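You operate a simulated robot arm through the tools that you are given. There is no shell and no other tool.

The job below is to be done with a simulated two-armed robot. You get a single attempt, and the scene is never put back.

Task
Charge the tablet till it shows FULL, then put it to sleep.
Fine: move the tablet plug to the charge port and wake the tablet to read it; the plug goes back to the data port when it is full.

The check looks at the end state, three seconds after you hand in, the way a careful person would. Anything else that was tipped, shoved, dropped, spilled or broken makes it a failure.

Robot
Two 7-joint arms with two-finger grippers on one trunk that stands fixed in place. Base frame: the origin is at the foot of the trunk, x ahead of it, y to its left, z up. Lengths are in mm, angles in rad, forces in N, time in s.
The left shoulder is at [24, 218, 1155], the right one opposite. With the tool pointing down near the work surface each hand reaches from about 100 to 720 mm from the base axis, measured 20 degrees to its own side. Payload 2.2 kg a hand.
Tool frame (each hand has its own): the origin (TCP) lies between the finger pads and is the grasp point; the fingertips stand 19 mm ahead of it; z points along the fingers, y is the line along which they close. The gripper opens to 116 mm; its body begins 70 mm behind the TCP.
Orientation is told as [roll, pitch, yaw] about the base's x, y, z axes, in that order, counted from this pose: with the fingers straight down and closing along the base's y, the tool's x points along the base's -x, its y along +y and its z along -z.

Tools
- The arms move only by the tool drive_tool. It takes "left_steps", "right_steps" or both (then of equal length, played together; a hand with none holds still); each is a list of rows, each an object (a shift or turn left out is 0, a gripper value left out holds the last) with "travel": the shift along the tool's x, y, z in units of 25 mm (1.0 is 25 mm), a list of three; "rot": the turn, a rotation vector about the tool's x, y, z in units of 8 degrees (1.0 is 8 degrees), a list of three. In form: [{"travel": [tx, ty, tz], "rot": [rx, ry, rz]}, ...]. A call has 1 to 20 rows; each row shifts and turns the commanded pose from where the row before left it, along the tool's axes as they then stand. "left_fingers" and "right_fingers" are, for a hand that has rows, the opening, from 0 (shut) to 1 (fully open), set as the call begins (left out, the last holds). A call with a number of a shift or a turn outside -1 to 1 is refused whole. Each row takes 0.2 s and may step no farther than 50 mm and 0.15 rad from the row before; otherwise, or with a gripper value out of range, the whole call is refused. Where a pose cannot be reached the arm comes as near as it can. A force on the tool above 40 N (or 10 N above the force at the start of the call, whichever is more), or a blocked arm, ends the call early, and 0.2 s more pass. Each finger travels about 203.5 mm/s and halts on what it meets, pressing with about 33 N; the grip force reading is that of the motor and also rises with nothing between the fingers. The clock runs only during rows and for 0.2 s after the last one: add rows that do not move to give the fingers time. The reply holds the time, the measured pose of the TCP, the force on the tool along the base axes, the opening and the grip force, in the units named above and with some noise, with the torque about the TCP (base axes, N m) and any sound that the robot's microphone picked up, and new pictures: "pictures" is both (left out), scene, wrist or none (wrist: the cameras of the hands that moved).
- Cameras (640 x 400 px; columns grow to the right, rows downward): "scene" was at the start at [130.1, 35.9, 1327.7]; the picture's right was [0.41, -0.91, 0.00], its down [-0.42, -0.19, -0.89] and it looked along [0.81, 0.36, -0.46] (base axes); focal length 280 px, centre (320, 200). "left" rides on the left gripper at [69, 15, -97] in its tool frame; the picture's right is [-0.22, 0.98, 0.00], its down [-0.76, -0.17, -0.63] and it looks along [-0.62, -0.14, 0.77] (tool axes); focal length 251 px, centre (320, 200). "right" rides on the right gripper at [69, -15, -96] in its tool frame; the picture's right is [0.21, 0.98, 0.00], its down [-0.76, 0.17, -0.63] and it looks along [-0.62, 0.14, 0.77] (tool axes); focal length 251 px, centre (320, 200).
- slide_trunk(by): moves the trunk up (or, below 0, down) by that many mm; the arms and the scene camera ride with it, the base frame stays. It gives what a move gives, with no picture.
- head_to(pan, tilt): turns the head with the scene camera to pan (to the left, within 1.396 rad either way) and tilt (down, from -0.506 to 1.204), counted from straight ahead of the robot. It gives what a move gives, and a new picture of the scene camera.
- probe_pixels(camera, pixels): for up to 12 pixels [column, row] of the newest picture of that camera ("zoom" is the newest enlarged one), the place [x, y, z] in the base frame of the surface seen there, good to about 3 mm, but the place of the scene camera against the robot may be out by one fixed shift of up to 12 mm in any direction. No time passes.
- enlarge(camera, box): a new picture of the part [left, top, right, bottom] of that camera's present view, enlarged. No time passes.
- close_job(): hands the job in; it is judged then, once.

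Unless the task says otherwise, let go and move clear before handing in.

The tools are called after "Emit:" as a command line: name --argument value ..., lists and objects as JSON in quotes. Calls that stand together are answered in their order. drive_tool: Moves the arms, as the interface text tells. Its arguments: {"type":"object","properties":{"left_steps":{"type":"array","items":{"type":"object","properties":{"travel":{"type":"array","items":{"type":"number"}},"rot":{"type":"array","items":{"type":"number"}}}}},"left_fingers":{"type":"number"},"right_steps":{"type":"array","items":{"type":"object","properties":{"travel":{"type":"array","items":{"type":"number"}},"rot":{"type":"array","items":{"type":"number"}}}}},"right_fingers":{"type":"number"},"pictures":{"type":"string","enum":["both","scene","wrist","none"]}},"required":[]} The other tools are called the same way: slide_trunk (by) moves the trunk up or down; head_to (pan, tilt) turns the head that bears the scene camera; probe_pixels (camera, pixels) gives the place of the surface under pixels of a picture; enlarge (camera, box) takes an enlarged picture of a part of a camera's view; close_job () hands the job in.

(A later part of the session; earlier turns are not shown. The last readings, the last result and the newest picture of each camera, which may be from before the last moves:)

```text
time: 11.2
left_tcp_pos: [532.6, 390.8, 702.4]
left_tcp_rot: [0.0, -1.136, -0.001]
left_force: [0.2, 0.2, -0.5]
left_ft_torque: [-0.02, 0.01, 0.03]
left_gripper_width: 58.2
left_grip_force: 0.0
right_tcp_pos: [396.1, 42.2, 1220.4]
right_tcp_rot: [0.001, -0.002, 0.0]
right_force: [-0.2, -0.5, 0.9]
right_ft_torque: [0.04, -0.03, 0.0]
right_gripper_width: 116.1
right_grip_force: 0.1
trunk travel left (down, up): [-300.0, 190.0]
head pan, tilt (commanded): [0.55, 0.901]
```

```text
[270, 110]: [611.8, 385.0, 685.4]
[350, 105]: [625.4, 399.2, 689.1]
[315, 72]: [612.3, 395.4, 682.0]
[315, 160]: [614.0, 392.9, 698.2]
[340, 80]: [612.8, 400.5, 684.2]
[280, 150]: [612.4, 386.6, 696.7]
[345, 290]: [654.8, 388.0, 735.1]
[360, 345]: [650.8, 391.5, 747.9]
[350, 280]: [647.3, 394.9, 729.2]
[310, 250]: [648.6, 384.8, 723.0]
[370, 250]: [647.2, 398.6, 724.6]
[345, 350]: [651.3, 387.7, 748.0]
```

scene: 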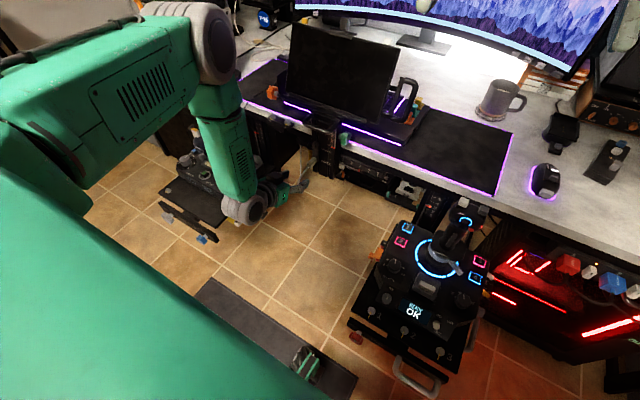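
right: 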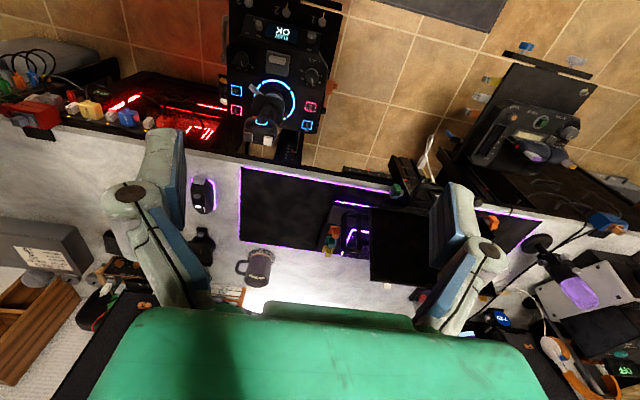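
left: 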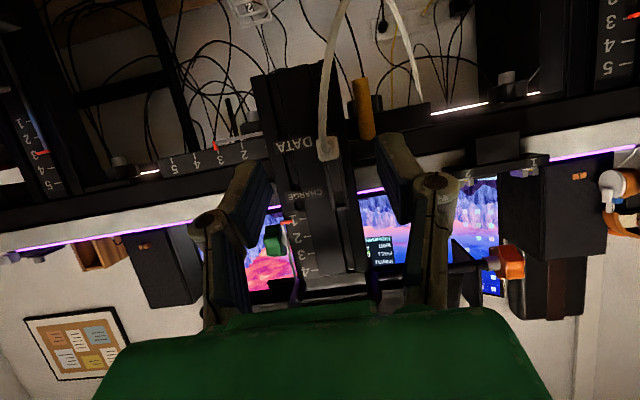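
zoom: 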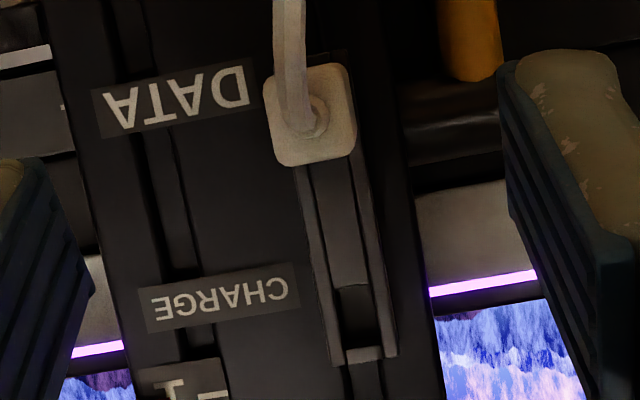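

Plug centre is (630, 392, 690). Advancing along the line so the TCP lands at about (622, 392, 690) with the plug between the fingers.

Emit:
drive_tool --left_steps '[{"travel": [-0.266, 0.01, 0.858]}, {"travel": [-0.266, 0.01, 0.858]}, {"travel": [-0.266, 0.01, 0.858]}, {"travel": [-0.266, 0.01, 0.858]}]'

Emit:
enlarge --camera "left" --box '[220, 160, 460, 310]'

Emit:
enlarge --camera "scene" --box '[250, 90, 370, 200]'

```text
time: 12.2
left_tcp_pos: [621.3, 391.8, 690.3]
left_tcp_rot: [0.0, -1.136, 0.002]
left_force: [0.5, -1.1, 0.1]
left_ft_torque: [0.01, 0.02, 0.0]
left_gripper_width: 57.8
left_grip_force: 0.1
right_tcp_pos: [395.8, 41.7, 1222.2]
right_tcp_rot: [0.0, 0.0, -0.002]
right_force: [-0.4, -0.3, 0.2]
right_ft_torque: [0.01, -0.02, 0.06]
right_gripper_width: 116.0
right_grip_force: 0.1
trunk travel left (down, up): [-300.0, 190.0]
head pan, tilt (commanded): [0.55, 0.901]
```

scene: 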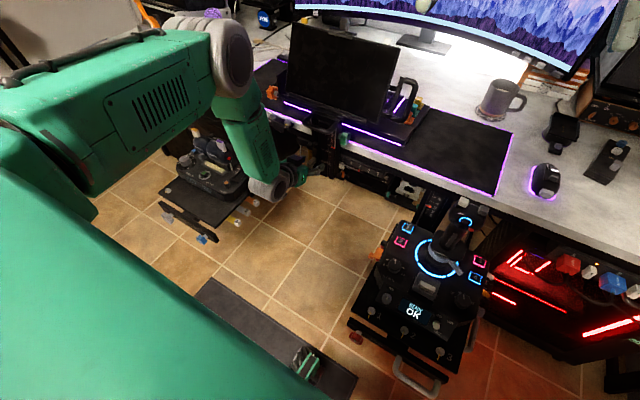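
left: 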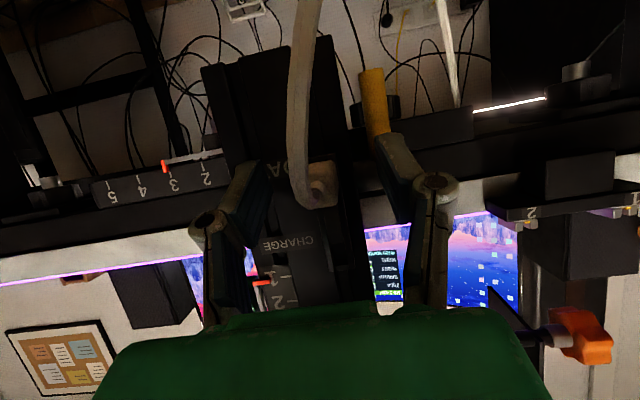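

```text
2.67 times, centred on (340, 235) of left
```

zoom: 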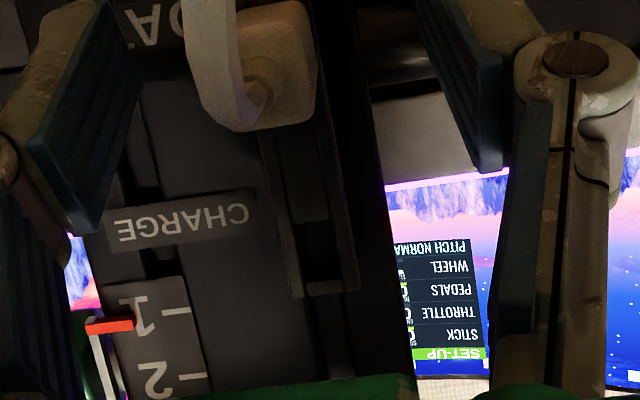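

```text
3.64 times, centred on (310, 145) of scene
```

zoom: 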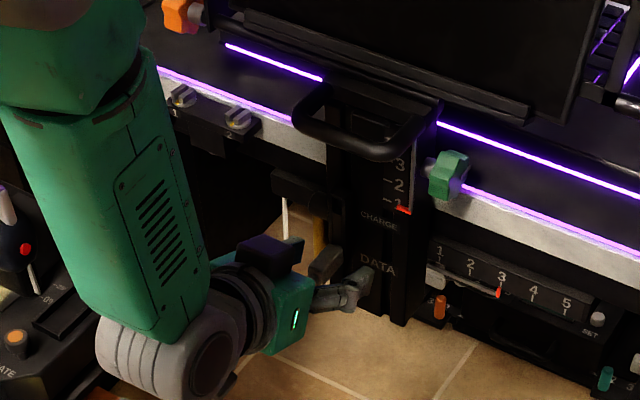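

Fingers straddle the plug with no contact force. Closing now.

Emit:
drive_tool --left_steps '[{}, {}, {}]' --left_fingers 0

Emit:
enlarge --camera "left" --box '[220, 160, 460, 310]'

```text
time: 12.9
left_tcp_pos: [621.4, 391.9, 691.6]
left_tcp_rot: [0.002, -1.139, 0.002]
left_force: [0.4, 0.3, 0.0]
left_ft_torque: [0.0, -0.02, 0.01]
left_gripper_width: 15.4
left_grip_force: 32.8
right_tcp_pos: [396.2, 42.0, 1220.7]
right_tcp_rot: [0.0, -0.003, 0.0]
right_force: [-0.1, -0.5, -1.2]
right_ft_torque: [-0.04, 0.0, -0.01]
right_gripper_width: 116.2
right_grip_force: 0.0
trunk travel left (down, up): [-300.0, 190.0]
head pan, tilt (commanded): [0.55, 0.901]
```

scene: 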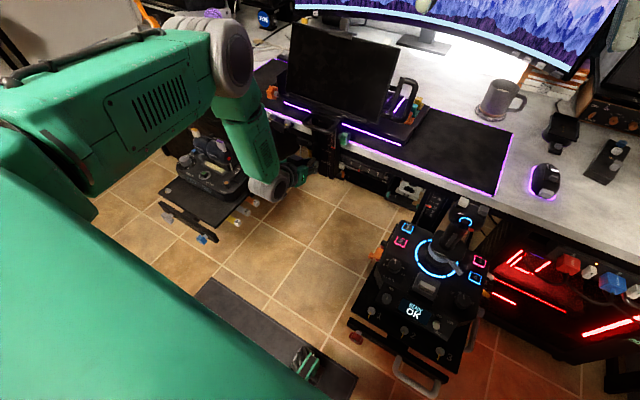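
left: 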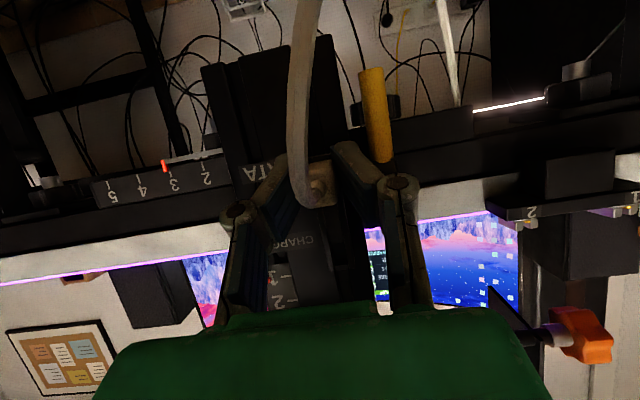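

```text
2.67 times, centred on (340, 235) of left
```

zoom: 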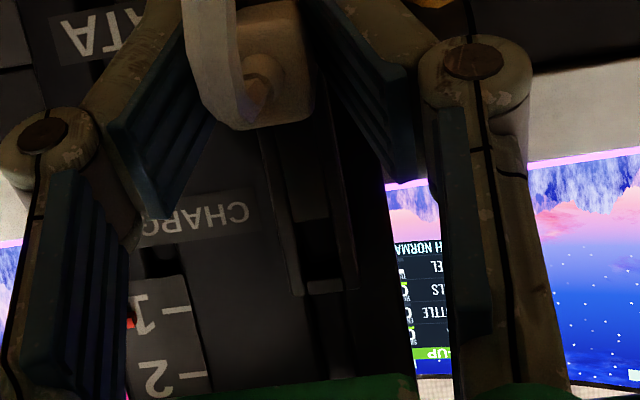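

Plug gripped (15.4 mm, 33 N). I'll pull straight back (−x) gently by 6 mm and watch the force.

Emit:
drive_tool --left_steps '[{"travel": [0.034, 0, -0.073]}, {"travel": [0.034, 0, -0.073]}, {"travel": [0.034, 0, -0.073]}]' --pictures "wrist"

Emit:
enlarge --camera "left" --box '[280, 150, 380, 250]'

```text
time: 13.8
left_tcp_pos: [615.5, 391.9, 691.7]
left_tcp_rot: [0.0, -1.135, 0.0]
left_force: [0.3, 1.3, 0.1]
left_ft_torque: [-0.02, 0.01, 0.03]
left_gripper_width: 15.7
left_grip_force: 33.3
right_tcp_pos: [396.2, 42.4, 1220.0]
right_tcp_rot: [-0.001, 0.0, 0.001]
right_force: [0.9, -0.2, -0.1]
right_ft_torque: [0.0, -0.02, 0.01]
right_gripper_width: 116.0
right_grip_force: 0.1
trunk travel left (down, up): [-300.0, 190.0]
head pan, tilt (commanded): [0.55, 0.901]
```

left: 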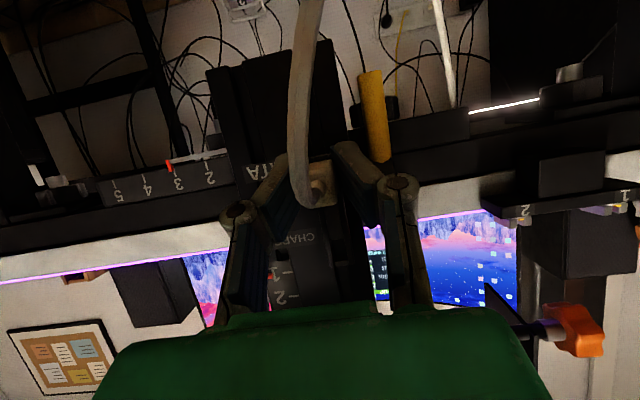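

```text
4.00 times, centred on (330, 200) of left
```

zoom: 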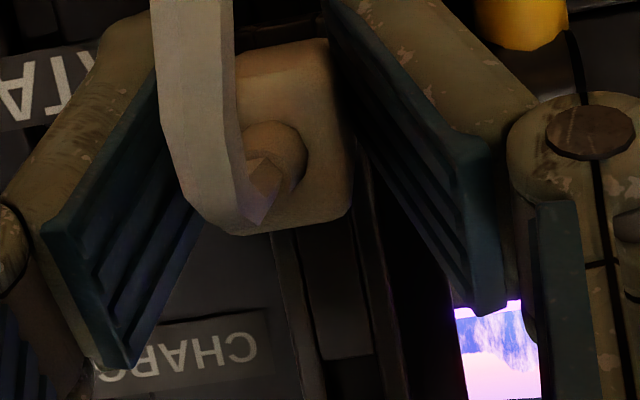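

The plug came with the hand without resistance. Pulling back another 24 mm.

Emit:
drive_tool --left_steps '[{"travel": [0.101, 0, -0.218]}, {"travel": [0.101, 0, -0.218]}, {"travel": [0.101, 0, -0.218]}, {"travel": [0.101, 0, -0.218]}]' --pictures "both"

Emit:
enlarge --camera "left" --box '[280, 150, 380, 250]'

Emit:
enlarge --camera "scene" --box '[280, 120, 350, 190]'

```text
time: 14.8
left_tcp_pos: [590.4, 391.5, 693.3]
left_tcp_rot: [0.001, -1.138, -0.001]
left_force: [1.4, 0.8, 0.7]
left_ft_torque: [0.01, 0.02, -0.01]
left_gripper_width: 15.9
left_grip_force: 33.0
right_tcp_pos: [394.8, 41.8, 1221.2]
right_tcp_rot: [0.001, -0.001, 0.0]
right_force: [-0.6, -0.2, 0.0]
right_ft_torque: [0.0, 0.01, 0.0]
right_gripper_width: 115.9
right_grip_force: 0.0
trunk travel left (down, up): [-300.0, 190.0]
head pan, tilt (commanded): [0.55, 0.901]
```

scene: 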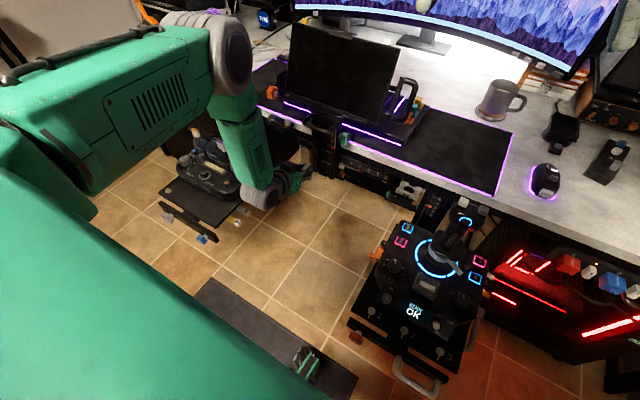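
left: 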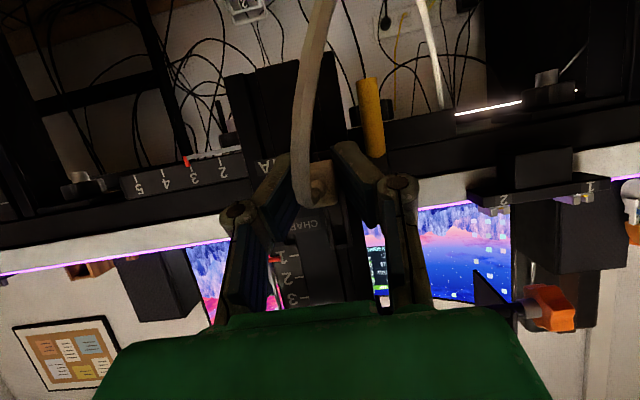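

```text
4.00 times, centred on (330, 200) of left
```

zoom: 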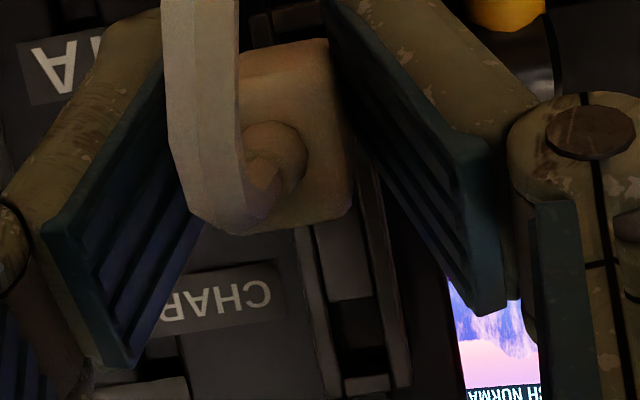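

```text
5.71 times, centred on (315, 155) of scene
```

zoom: 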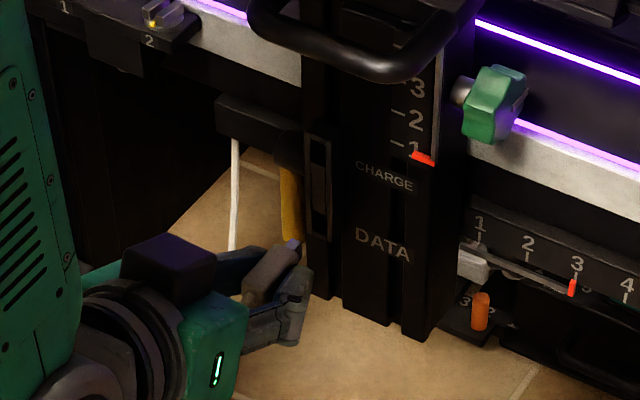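

The plug is out; I can see both holes in the block now. I'll measure their spacing from the scene view before lifting.

Emit:
enlarge --camera "scene" --box '[300, 138, 332, 162]'

Emit:
probe_pixels --camera "scene" --pixels '[[315, 153], [315, 158], [314, 150], [315, 165]]'

```text
16.00 times, centred on (316, 150) of scene
```

zoom: 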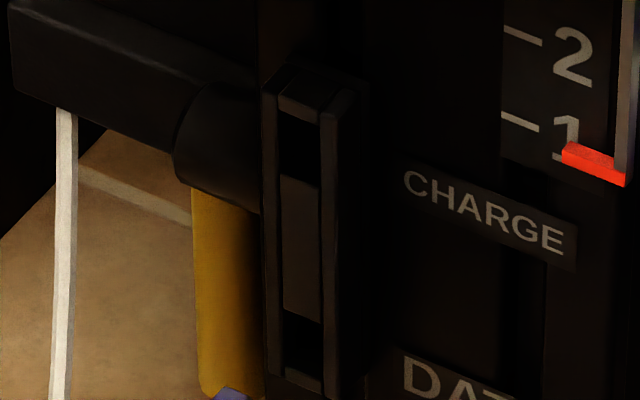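

```text
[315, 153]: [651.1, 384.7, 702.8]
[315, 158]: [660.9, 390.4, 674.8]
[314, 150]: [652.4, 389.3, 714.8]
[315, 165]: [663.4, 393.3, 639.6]
```

Emit:
probe_pixels --camera "zoom" --pixels '[[300, 188], [300, 310], [305, 100], [303, 112], [300, 380], [302, 371], [330, 120], [330, 390], [272, 90], [300, 250]]'

```text
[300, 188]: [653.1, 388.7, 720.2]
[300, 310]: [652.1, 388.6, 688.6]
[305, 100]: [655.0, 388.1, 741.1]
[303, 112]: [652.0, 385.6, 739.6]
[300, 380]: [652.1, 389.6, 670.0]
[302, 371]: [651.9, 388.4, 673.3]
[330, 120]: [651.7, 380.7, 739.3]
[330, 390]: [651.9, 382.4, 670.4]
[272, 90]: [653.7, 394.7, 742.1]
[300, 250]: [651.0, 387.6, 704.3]
```

Hole centres are ≈50 mm apart (z 680 vs 730 in scene readings). Lifting the plug by exactly 50 mm.

Emit:
drive_tool --left_steps '[{"travel": [-0.4533, 0, -0.211]}, {"travel": [-0.4533, 0, -0.211]}, {"travel": [-0.4533, 0, -0.211]}, {"travel": [-0.4533, 0, -0.211]}, {}]' --pictures "both"

Emit:
enlarge --camera "left" --box '[280, 150, 380, 250]'

Emit:
enlarge --camera "scene" --box '[280, 110, 350, 180]'

```text
time: 15.9
left_tcp_pos: [591.1, 392.7, 741.3]
left_tcp_rot: [0.001, -1.136, -0.001]
left_force: [-0.4, 0.2, -0.4]
left_ft_torque: [0.01, -0.03, -0.01]
left_gripper_width: 15.9
left_grip_force: 33.1
right_tcp_pos: [395.7, 41.9, 1219.2]
right_tcp_rot: [-0.001, -0.001, 0.002]
right_force: [-0.2, 0.6, 0.6]
right_ft_torque: [-0.01, 0.02, 0.0]
right_gripper_width: 115.9
right_grip_force: 0.0
trunk travel left (down, up): [-300.0, 190.0]
head pan, tilt (commanded): [0.55, 0.901]
```

scene: 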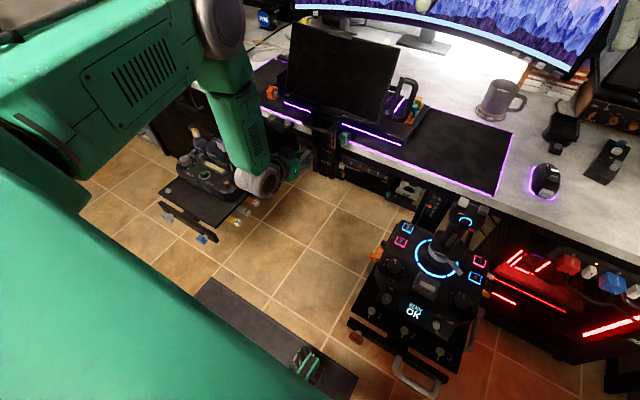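
left: 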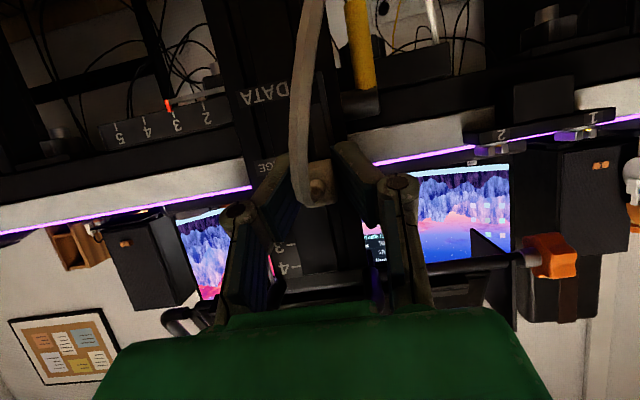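

```text
4.00 times, centred on (330, 200) of left
```

zoom: 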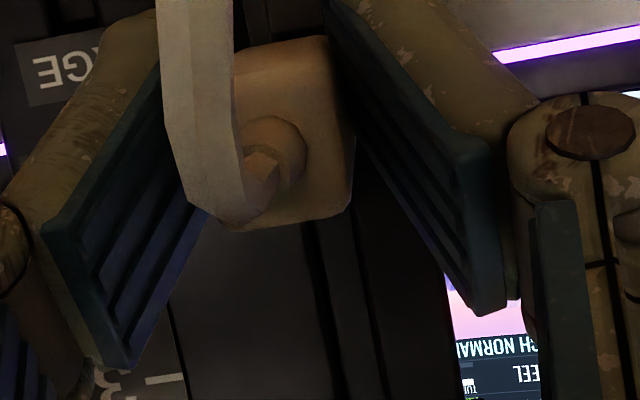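

```text
5.71 times, centred on (315, 145) of scene
```

zoom: 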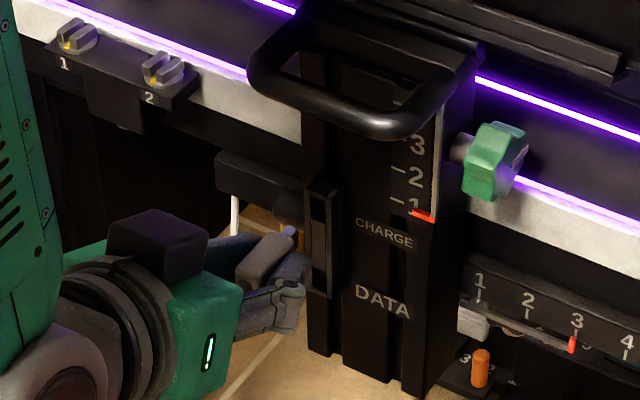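

Plug is level in front of the CHARGE hole. Pushing straight in by 30 mm, slowly.

Emit:
drive_tool --left_steps '[{"travel": [-0.0844, 0, 0.1813]}, {"travel": [-0.0844, 0, 0.1813]}, {"travel": [-0.0844, 0, 0.1813]}, {"travel": [-0.0844, 0, 0.1813]}, {"travel": [-0.0844, 0, 0.1813]}, {"travel": [-0.0844, 0, 0.1813]}, {}]' --pictures "both"

Emit:
enlarge --camera "left" --box '[280, 150, 380, 250]'

Emit:
enlarge --camera "scene" --box '[280, 110, 350, 180]'

```text
time: 17.6
left_tcp_pos: [619.5, 393.0, 741.0]
left_tcp_rot: [-0.001, -1.137, -0.001]
left_force: [-0.3, -0.3, -0.9]
left_ft_torque: [0.01, 0.0, -0.01]
left_gripper_width: 15.5
left_grip_force: 33.4
right_tcp_pos: [395.6, 41.1, 1220.8]
right_tcp_rot: [0.001, -0.002, -0.002]
right_force: [0.8, -0.4, -0.6]
right_ft_torque: [0.03, -0.04, -0.02]
right_gripper_width: 115.8
right_grip_force: 0.1
trunk travel left (down, up): [-300.0, 190.0]
head pan, tilt (commanded): [0.55, 0.901]
```

scene: 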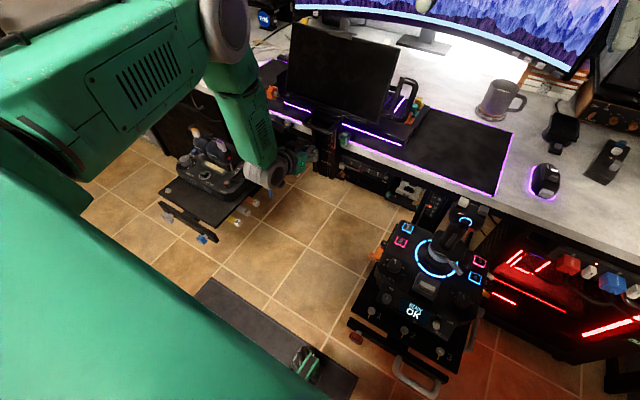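
left: 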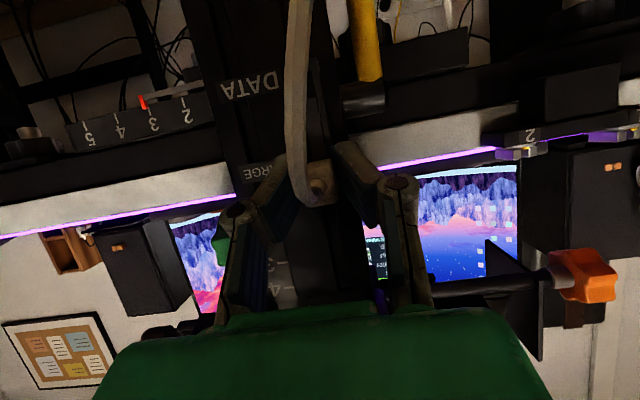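

```text
4.00 times, centred on (330, 200) of left
```

zoom: 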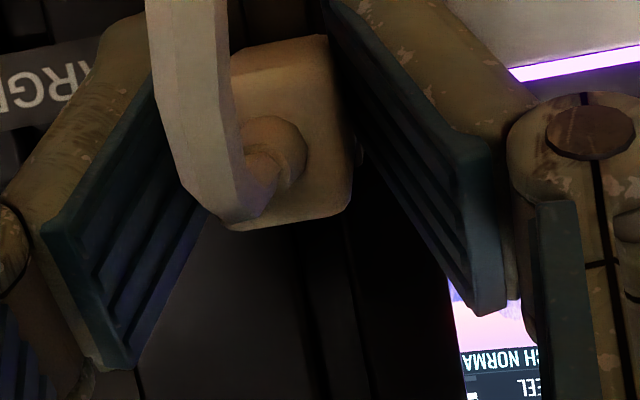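

```text
5.71 times, centred on (315, 145) of scene
```

zoom: 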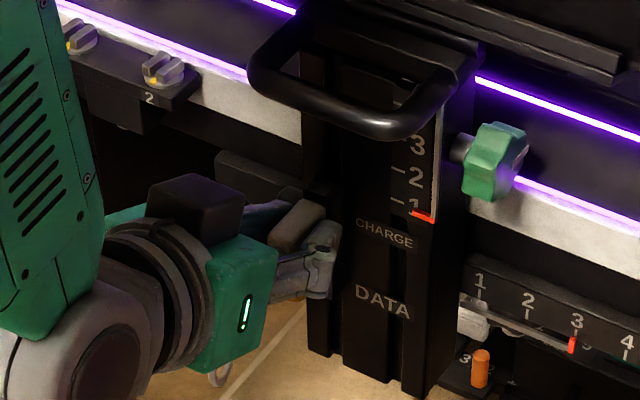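

No resistance, x=619.5 (was ≈621 when seated at DATA). I'll nudge 2–3 mm further to seat it, watching the force.

Emit:
drive_tool --left_steps '[{"travel": [-0.0253, 0, 0.0544]}, {"travel": [-0.0253, 0, 0.0544]}, {}]' --pictures "wrist"

Emit:
enlarge --camera "left" --box '[280, 150, 380, 250]'

```text
time: 18.4
left_tcp_pos: [622.3, 393.3, 741.8]
left_tcp_rot: [0.0, -1.136, 0.0]
left_force: [-12.6, -0.5, 1.8]
left_ft_torque: [0.0, -0.03, 0.01]
left_gripper_width: 15.6
left_grip_force: 32.9
right_tcp_pos: [393.7, 41.6, 1220.1]
right_tcp_rot: [0.0, -0.002, 0.001]
right_force: [-0.4, 0.1, -0.3]
right_ft_torque: [0.0, 0.03, 0.02]
right_gripper_width: 115.6
right_grip_force: 0.0
trunk travel left (down, up): [-300.0, 190.0]
head pan, tilt (commanded): [0.55, 0.901]
```

left: 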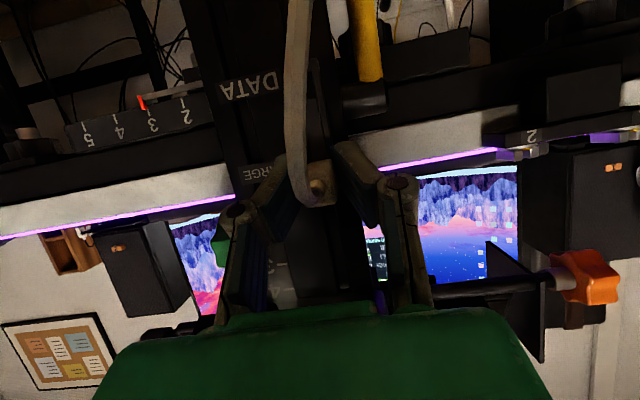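

```text
4.00 times, centred on (330, 200) of left
```

zoom: 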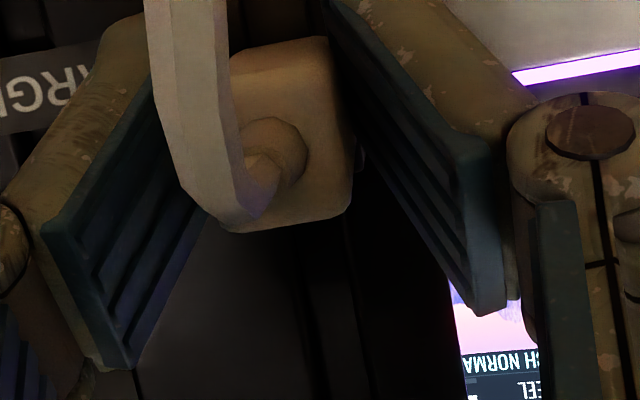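

12.6 N of pushback: the plug is seated. Now I'll open the fingers and check that it stays.

Emit:
drive_tool --left_steps '[{}, {}, {}]' --left_fingers 0.5 --pictures "both"

Emit:
enlarge --camera "left" --box '[260, 130, 400, 250]'

```text
time: 19.1
left_tcp_pos: [623.2, 393.0, 741.3]
left_tcp_rot: [-0.001, -1.138, 0.0]
left_force: [1.2, 1.2, 0.6]
left_ft_torque: [0.01, -0.02, 0.0]
left_gripper_width: 58.1
left_grip_force: 0.1
right_tcp_pos: [395.9, 42.3, 1220.4]
right_tcp_rot: [0.0, -0.001, 0.001]
right_force: [0.3, 0.5, -0.4]
right_ft_torque: [-0.02, 0.01, 0.02]
right_gripper_width: 116.0
right_grip_force: 0.1
trunk travel left (down, up): [-300.0, 190.0]
head pan, tilt (commanded): [0.55, 0.901]
```

scene: 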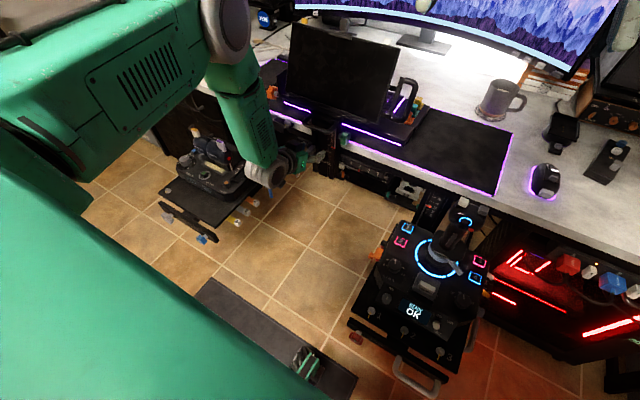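
left: 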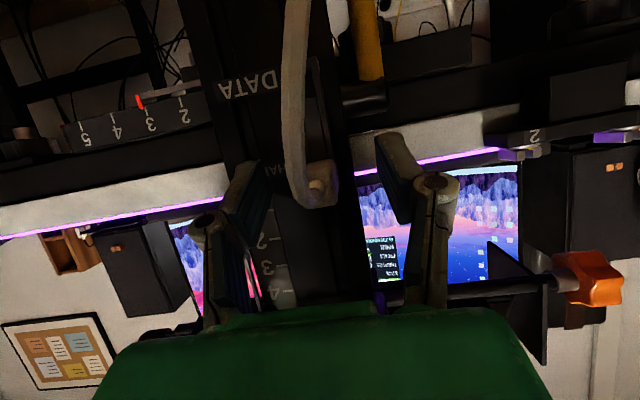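

```text
3.33 times, centred on (330, 190) of left
```

zoom: 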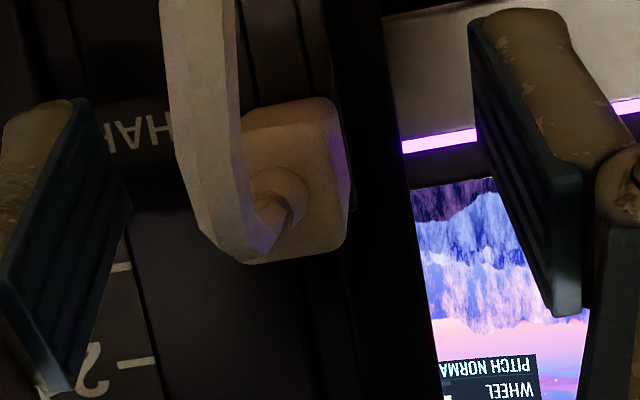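

The plug stays in CHARGE with the fingers open. I'll back off straight, then inspect the plug and the tablet.

Emit:
drive_tool --left_steps '[{"travel": [0.422, 0, -0.9066]}, {"travel": [0.422, 0, -0.9066]}, {"travel": [0.422, 0, -0.9066]}, {"travel": [0.422, 0, -0.9066]}]' --pictures "both"

Emit:
enlarge --camera "left" --box '[260, 100, 400, 220]'

Emit:
enlarge --camera "scene" --box '[280, 110, 350, 180]'

```text
time: 20.1
left_tcp_pos: [522.9, 392.1, 740.5]
left_tcp_rot: [-0.001, -1.137, 0.001]
left_force: [0.8, 0.2, 0.1]
left_ft_torque: [0.03, 0.02, 0.04]
left_gripper_width: 58.1
left_grip_force: 0.1
right_tcp_pos: [395.9, 41.2, 1220.5]
right_tcp_rot: [0.001, 0.0, -0.001]
right_force: [0.2, 0.2, -0.3]
right_ft_torque: [0.02, -0.01, 0.0]
right_gripper_width: 115.9
right_grip_force: 0.0
trunk travel left (down, up): [-300.0, 190.0]
head pan, tilt (commanded): [0.55, 0.901]
```

scene: 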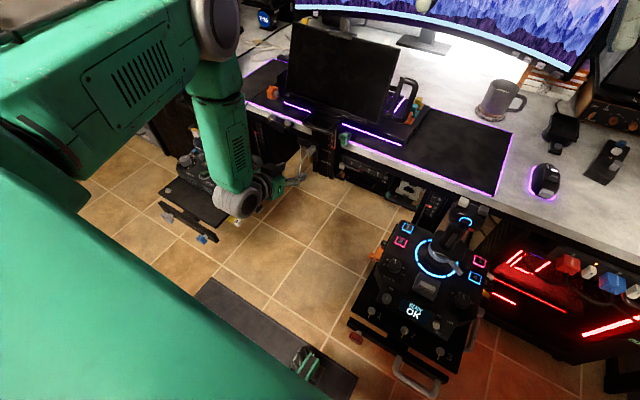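
left: 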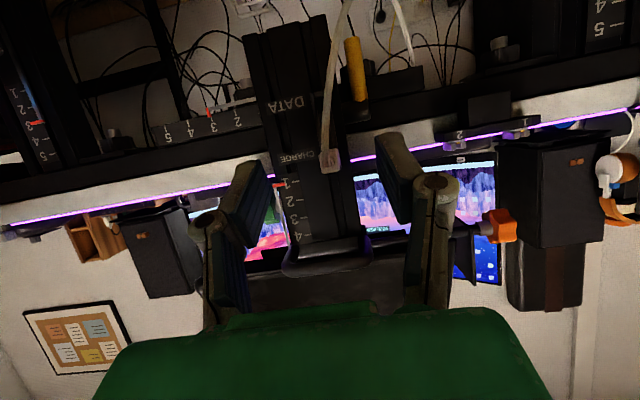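

```text
3.33 times, centred on (330, 160) of left
```

zoom: 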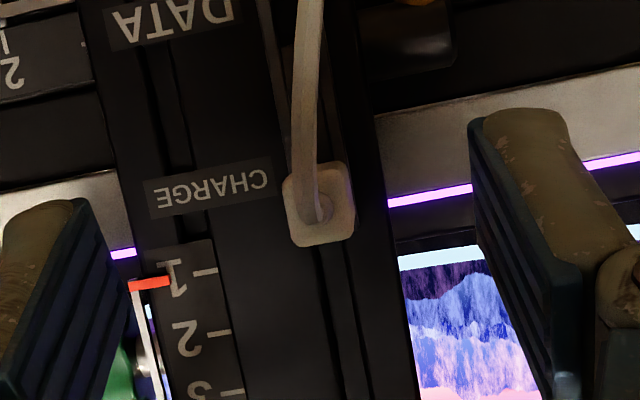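

```text
5.71 times, centred on (315, 145) of scene
```

zoom: 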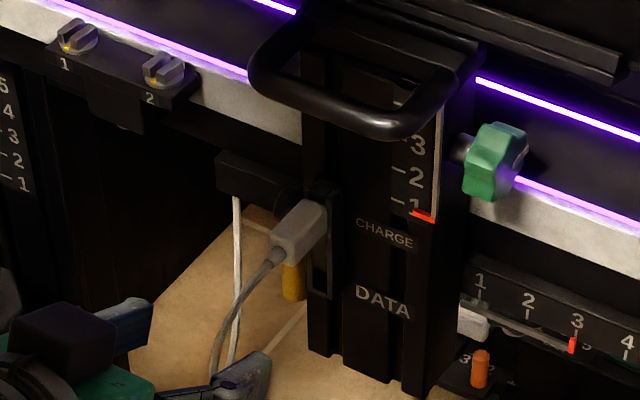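

The plug is seated in CHARGE and stays there. Now I'll study the tablet's buttons from the scene camera.

Emit:
head_to --pan 0.45 --tilt 0.5

Emit:
enlarge --camera "scene" --box '[240, 150, 290, 190]'

Emit:
enlarge --camera "scene" --box '[320, 165, 370, 205]'

Emit:
enlarge --camera "scene" --box '[240, 150, 400, 270]'

```text
time: 21.0
left_tcp_pos: [523.3, 392.4, 741.3]
left_tcp_rot: [0.001, -1.138, 0.0]
left_force: [-0.5, -0.3, 0.7]
left_ft_torque: [0.01, -0.02, -0.03]
left_gripper_width: 58.2
left_grip_force: 0.0
right_tcp_pos: [395.5, 41.9, 1220.6]
right_tcp_rot: [-0.001, -0.001, -0.001]
right_force: [-0.2, 1.2, 0.5]
right_ft_torque: [-0.03, -0.03, 0.02]
right_gripper_width: 116.0
right_grip_force: 0.1
trunk travel left (down, up): [-300.0, 190.0]
head pan, tilt (commanded): [0.45, 0.499]
```

scene: 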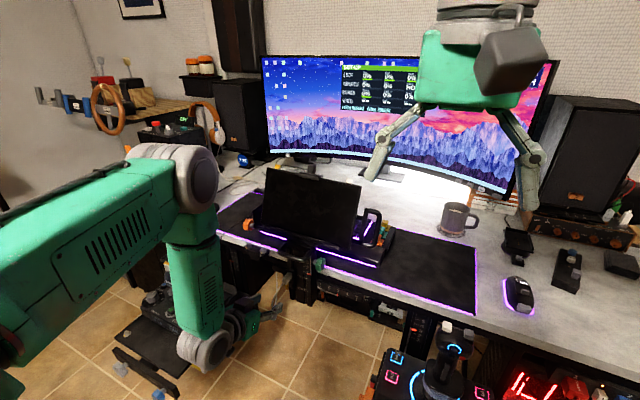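

```text
10.00 times, centred on (265, 170) of scene
```

zoom: 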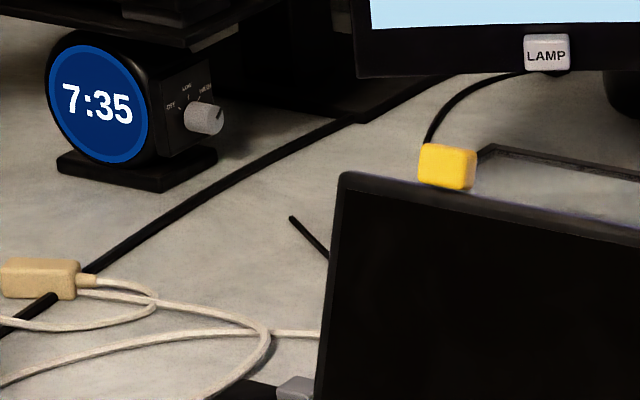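

```text
10.00 times, centred on (345, 185) of scene
```

zoom: 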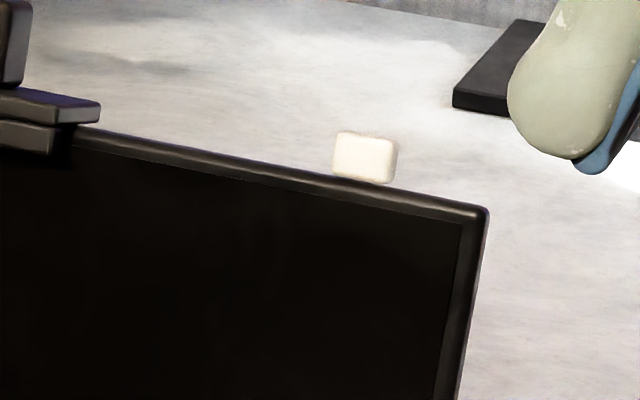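

```text
3.33 times, centred on (320, 210) of scene
```

zoom: 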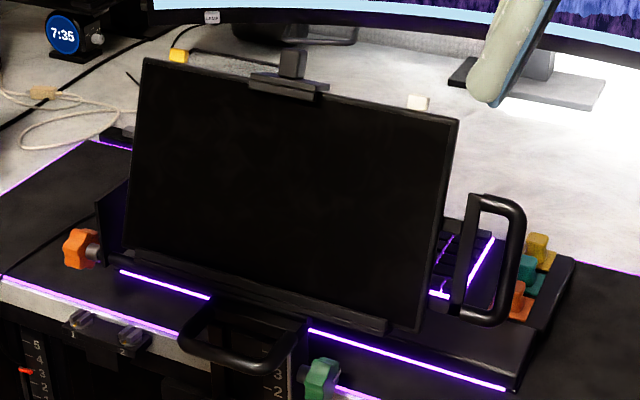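

No labels on the amber or white tabs from here. I'll un-pitch the left hand where it is and rise, then view the buttons closely from above.

Emit:
drive_tool --left_steps '[{"rot": [0, 0.9, 0]}, {"rot": [0, 0.9, 0]}, {"rot": [0, 0.9, 0]}, {"rot": [0, 0.9, 0]}, {"rot": [0, 0.9, 0]}, {"rot": [0, 0.9, 0]}, {"travel": [0, 0, -1]}, {"travel": [0, 0, -1]}, {"travel": [0, 0, -1]}, {"travel": [0, 0, -1]}, {"travel": [0, 0, -1]}, {"travel": [0, 0, -1]}, {"travel": [0, 0, -1]}, {"travel": [0, 0, -1]}, {"travel": [0, 0, -1]}, {"travel": [0, 0, -1]}, {"travel": [0, 0, -1]}, {"travel": [0, 0, -1]}]' --pictures "both"

```text
time: 24.8
left_tcp_pos: [410.3, 392.4, 1019.7]
left_tcp_rot: [0.0, -0.383, 0.0]
left_force: [0.3, 0.0, 0.3]
left_ft_torque: [0.01, 0.0, -0.01]
left_gripper_width: 58.3
left_grip_force: 0.0
right_tcp_pos: [394.1, 41.8, 1221.1]
right_tcp_rot: [0.0, -0.004, 0.0]
right_force: [-0.2, 0.1, 0.4]
right_ft_torque: [0.01, -0.06, -0.01]
right_gripper_width: 115.9
right_grip_force: 0.1
trunk travel left (down, up): [-300.0, 190.0]
head pan, tilt (commanded): [0.45, 0.499]
```

scene: 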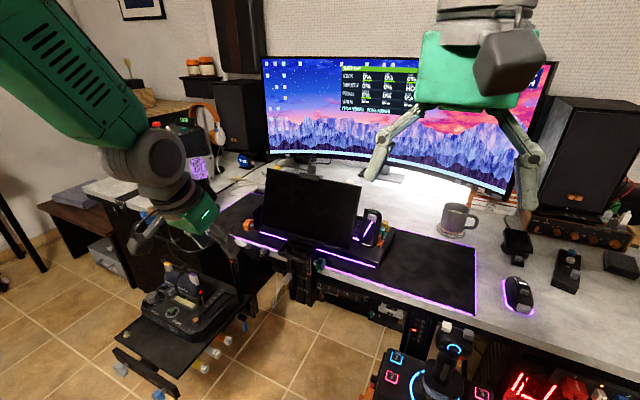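
left: 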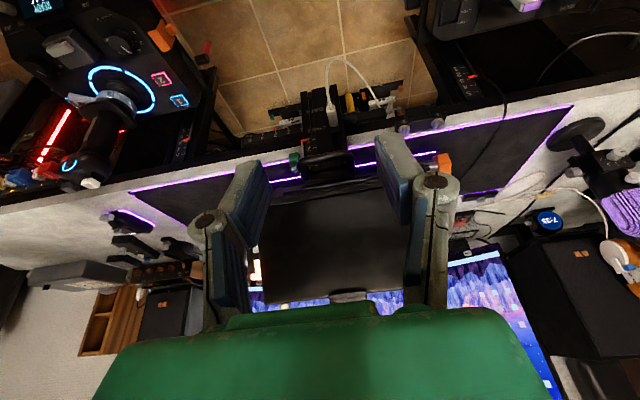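

Pitch is now 22° forward at (410, 392, 1020). Moving up and forward to a viewing point near (660, 264, 1150), clear above the tablet.

Emit:
drive_tool --left_steps '[{"travel": [-0.935, -0.427, -0.091]}, {"travel": [-0.935, -0.427, -0.091]}, {"travel": [-0.935, -0.427, -0.091]}, {"travel": [-0.935, -0.427, -0.091]}, {"travel": [-0.935, -0.427, -0.091]}, {"travel": [-0.935, -0.427, -0.091]}, {"travel": [-0.935, -0.427, -0.091]}, {"travel": [-0.935, -0.427, -0.091]}, {"travel": [-0.935, -0.427, -0.091]}, {"travel": [-0.935, -0.427, -0.091]}, {"travel": [-0.935, -0.427, -0.091]}, {"travel": [-0.935, -0.427, -0.091]}]' --left_fingers 0 --pictures "both"

Emit:
enlarge --camera "left" --box '[240, 140, 400, 260]'

```text
time: 27.4
left_tcp_pos: [662.7, 262.4, 1149.9]
left_tcp_rot: [0.002, -0.383, -0.001]
left_force: [-0.8, 0.5, 0.0]
left_ft_torque: [0.0, 0.01, 0.01]
left_gripper_width: 0.2
left_grip_force: 28.2
right_tcp_pos: [396.2, 41.6, 1220.8]
right_tcp_rot: [0.0, 0.0, 0.0]
right_force: [0.4, -0.4, 0.2]
right_ft_torque: [0.02, 0.01, -0.01]
right_gripper_width: 116.1
right_grip_force: 0.0
trunk travel left (down, up): [-300.0, 190.0]
head pan, tilt (commanded): [0.45, 0.499]
```

scene: 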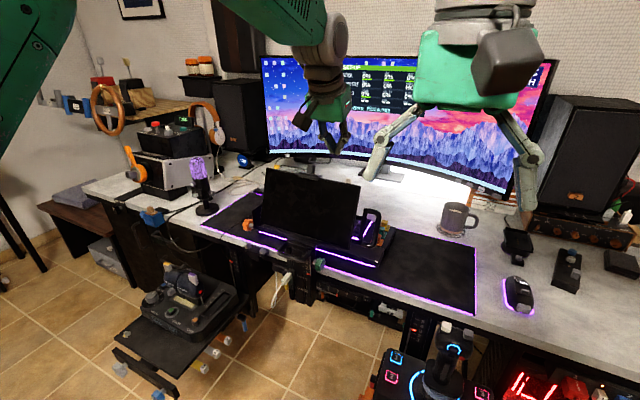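
left: 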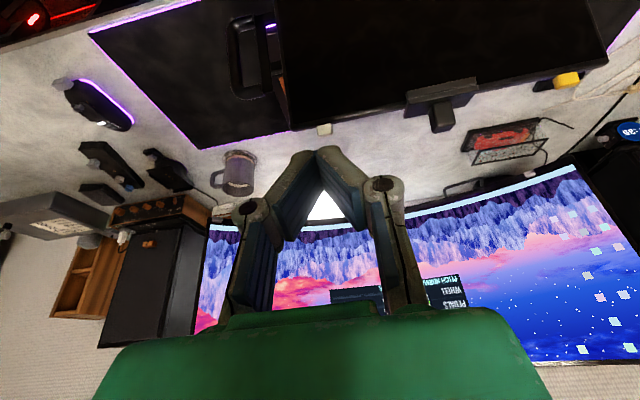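

```text
3.33 times, centred on (320, 200) of left
```

zoom: 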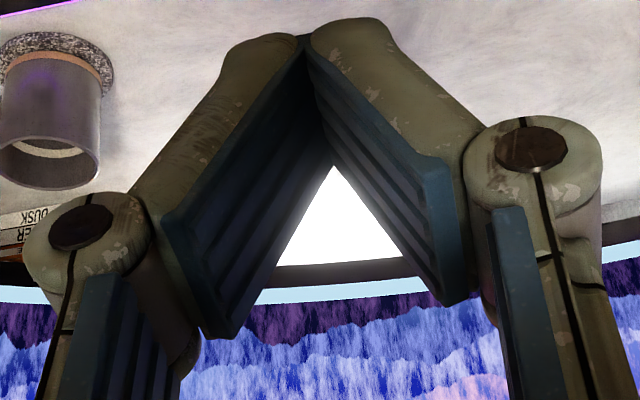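

White button shows at (325, 128), amber at (567, 79). I'll zoom and probe both.

Emit:
enlarge --camera "left" --box '[300, 105, 350, 145]'

Emit:
probe_pixels --camera "left" --pixels '[[325, 128], [325, 124], [319, 127], [331, 127], [324, 134], [567, 79], [567, 88], [290, 130], [608, 63], [345, 120], [440, 115], [440, 95]]'

Emit:
enlarge --camera "left" --box '[540, 55, 600, 100]'

```text
10.00 times, centred on (325, 125) of left
```

zoom: 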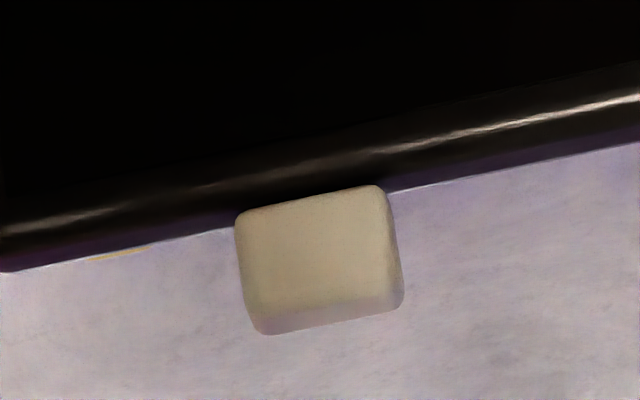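

```text
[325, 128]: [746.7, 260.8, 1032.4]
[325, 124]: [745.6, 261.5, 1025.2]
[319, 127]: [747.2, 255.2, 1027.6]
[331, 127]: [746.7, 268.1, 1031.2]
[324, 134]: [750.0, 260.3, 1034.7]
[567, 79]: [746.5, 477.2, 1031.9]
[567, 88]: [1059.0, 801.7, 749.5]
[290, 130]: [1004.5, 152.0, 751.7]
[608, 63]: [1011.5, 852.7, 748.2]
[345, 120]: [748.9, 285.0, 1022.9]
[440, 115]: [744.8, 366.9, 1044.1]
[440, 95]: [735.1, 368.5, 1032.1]
```

```text
8.89 times, centred on (570, 78) of left
```

zoom: 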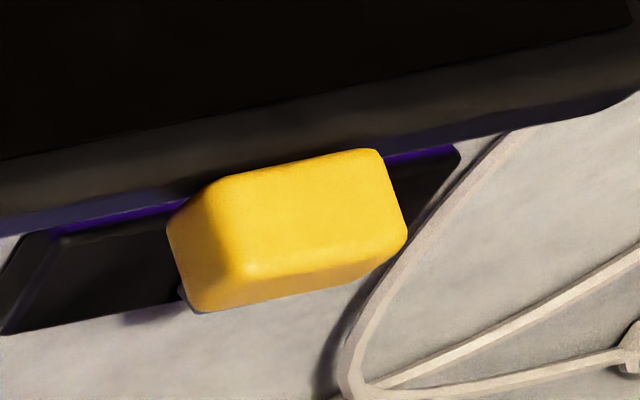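

The white button is a tab at (748, 261), top at z≈1035, protruding ~11 mm from the tablet's top edge. I'll bring the closed fingertips to about 20 mm above it.

Emit:
drive_tool --left_steps '[{"travel": [-0.447, -0.01, 0.818]}, {"travel": [-0.447, -0.01, 0.818]}, {"travel": [-0.447, -0.01, 0.818]}, {"travel": [-0.447, -0.01, 0.818]}, {"travel": [-0.447, -0.01, 0.818]}, {}]' --pictures "both"

Emit:
enlarge --camera "left" --box '[270, 120, 370, 200]'

Emit:
enlarge --camera "scene" --box '[300, 120, 400, 200]'

```text
time: 28.8
left_tcp_pos: [751.2, 262.5, 1078.8]
left_tcp_rot: [0.0, -0.383, -0.002]
left_force: [1.2, -0.8, 0.3]
left_ft_torque: [-0.04, 0.02, 0.02]
left_gripper_width: 0.1
left_grip_force: 28.9
right_tcp_pos: [393.6, 41.5, 1221.6]
right_tcp_rot: [-0.001, -0.003, 0.0]
right_force: [-0.3, -0.4, -0.6]
right_ft_torque: [0.0, -0.01, 0.04]
right_gripper_width: 115.9
right_grip_force: 0.0
trunk travel left (down, up): [-300.0, 190.0]
head pan, tilt (commanded): [0.45, 0.499]
```

scene: 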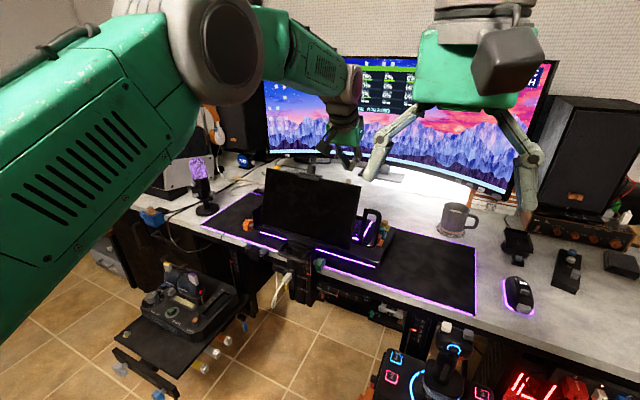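
left: 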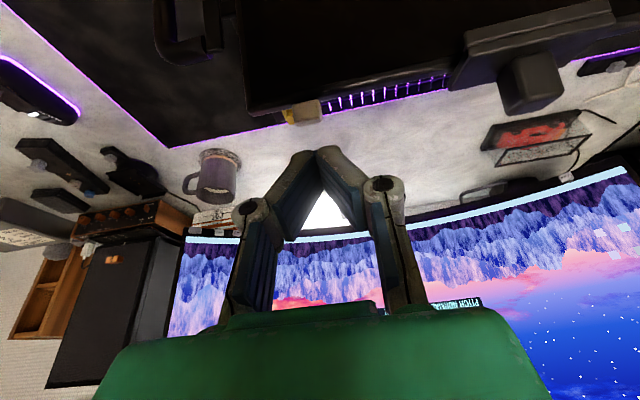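

```text
5.00 times, centred on (320, 160) of left
```

zoom: 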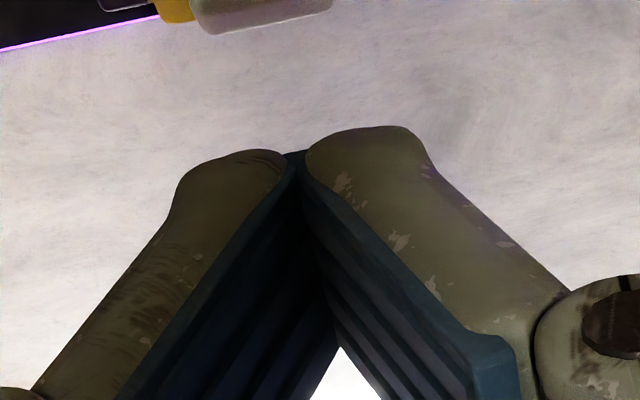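

```text
5.00 times, centred on (350, 160) of scene
```

zoom: 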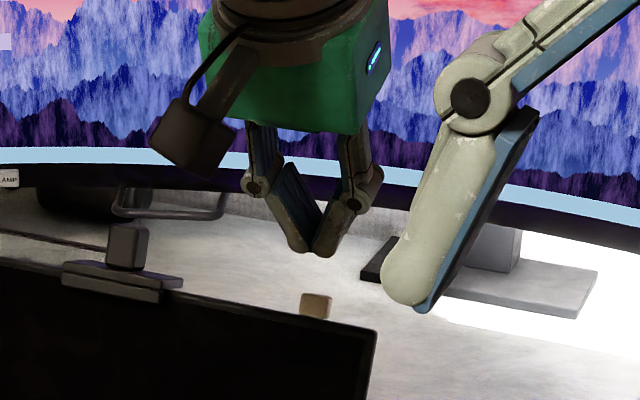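

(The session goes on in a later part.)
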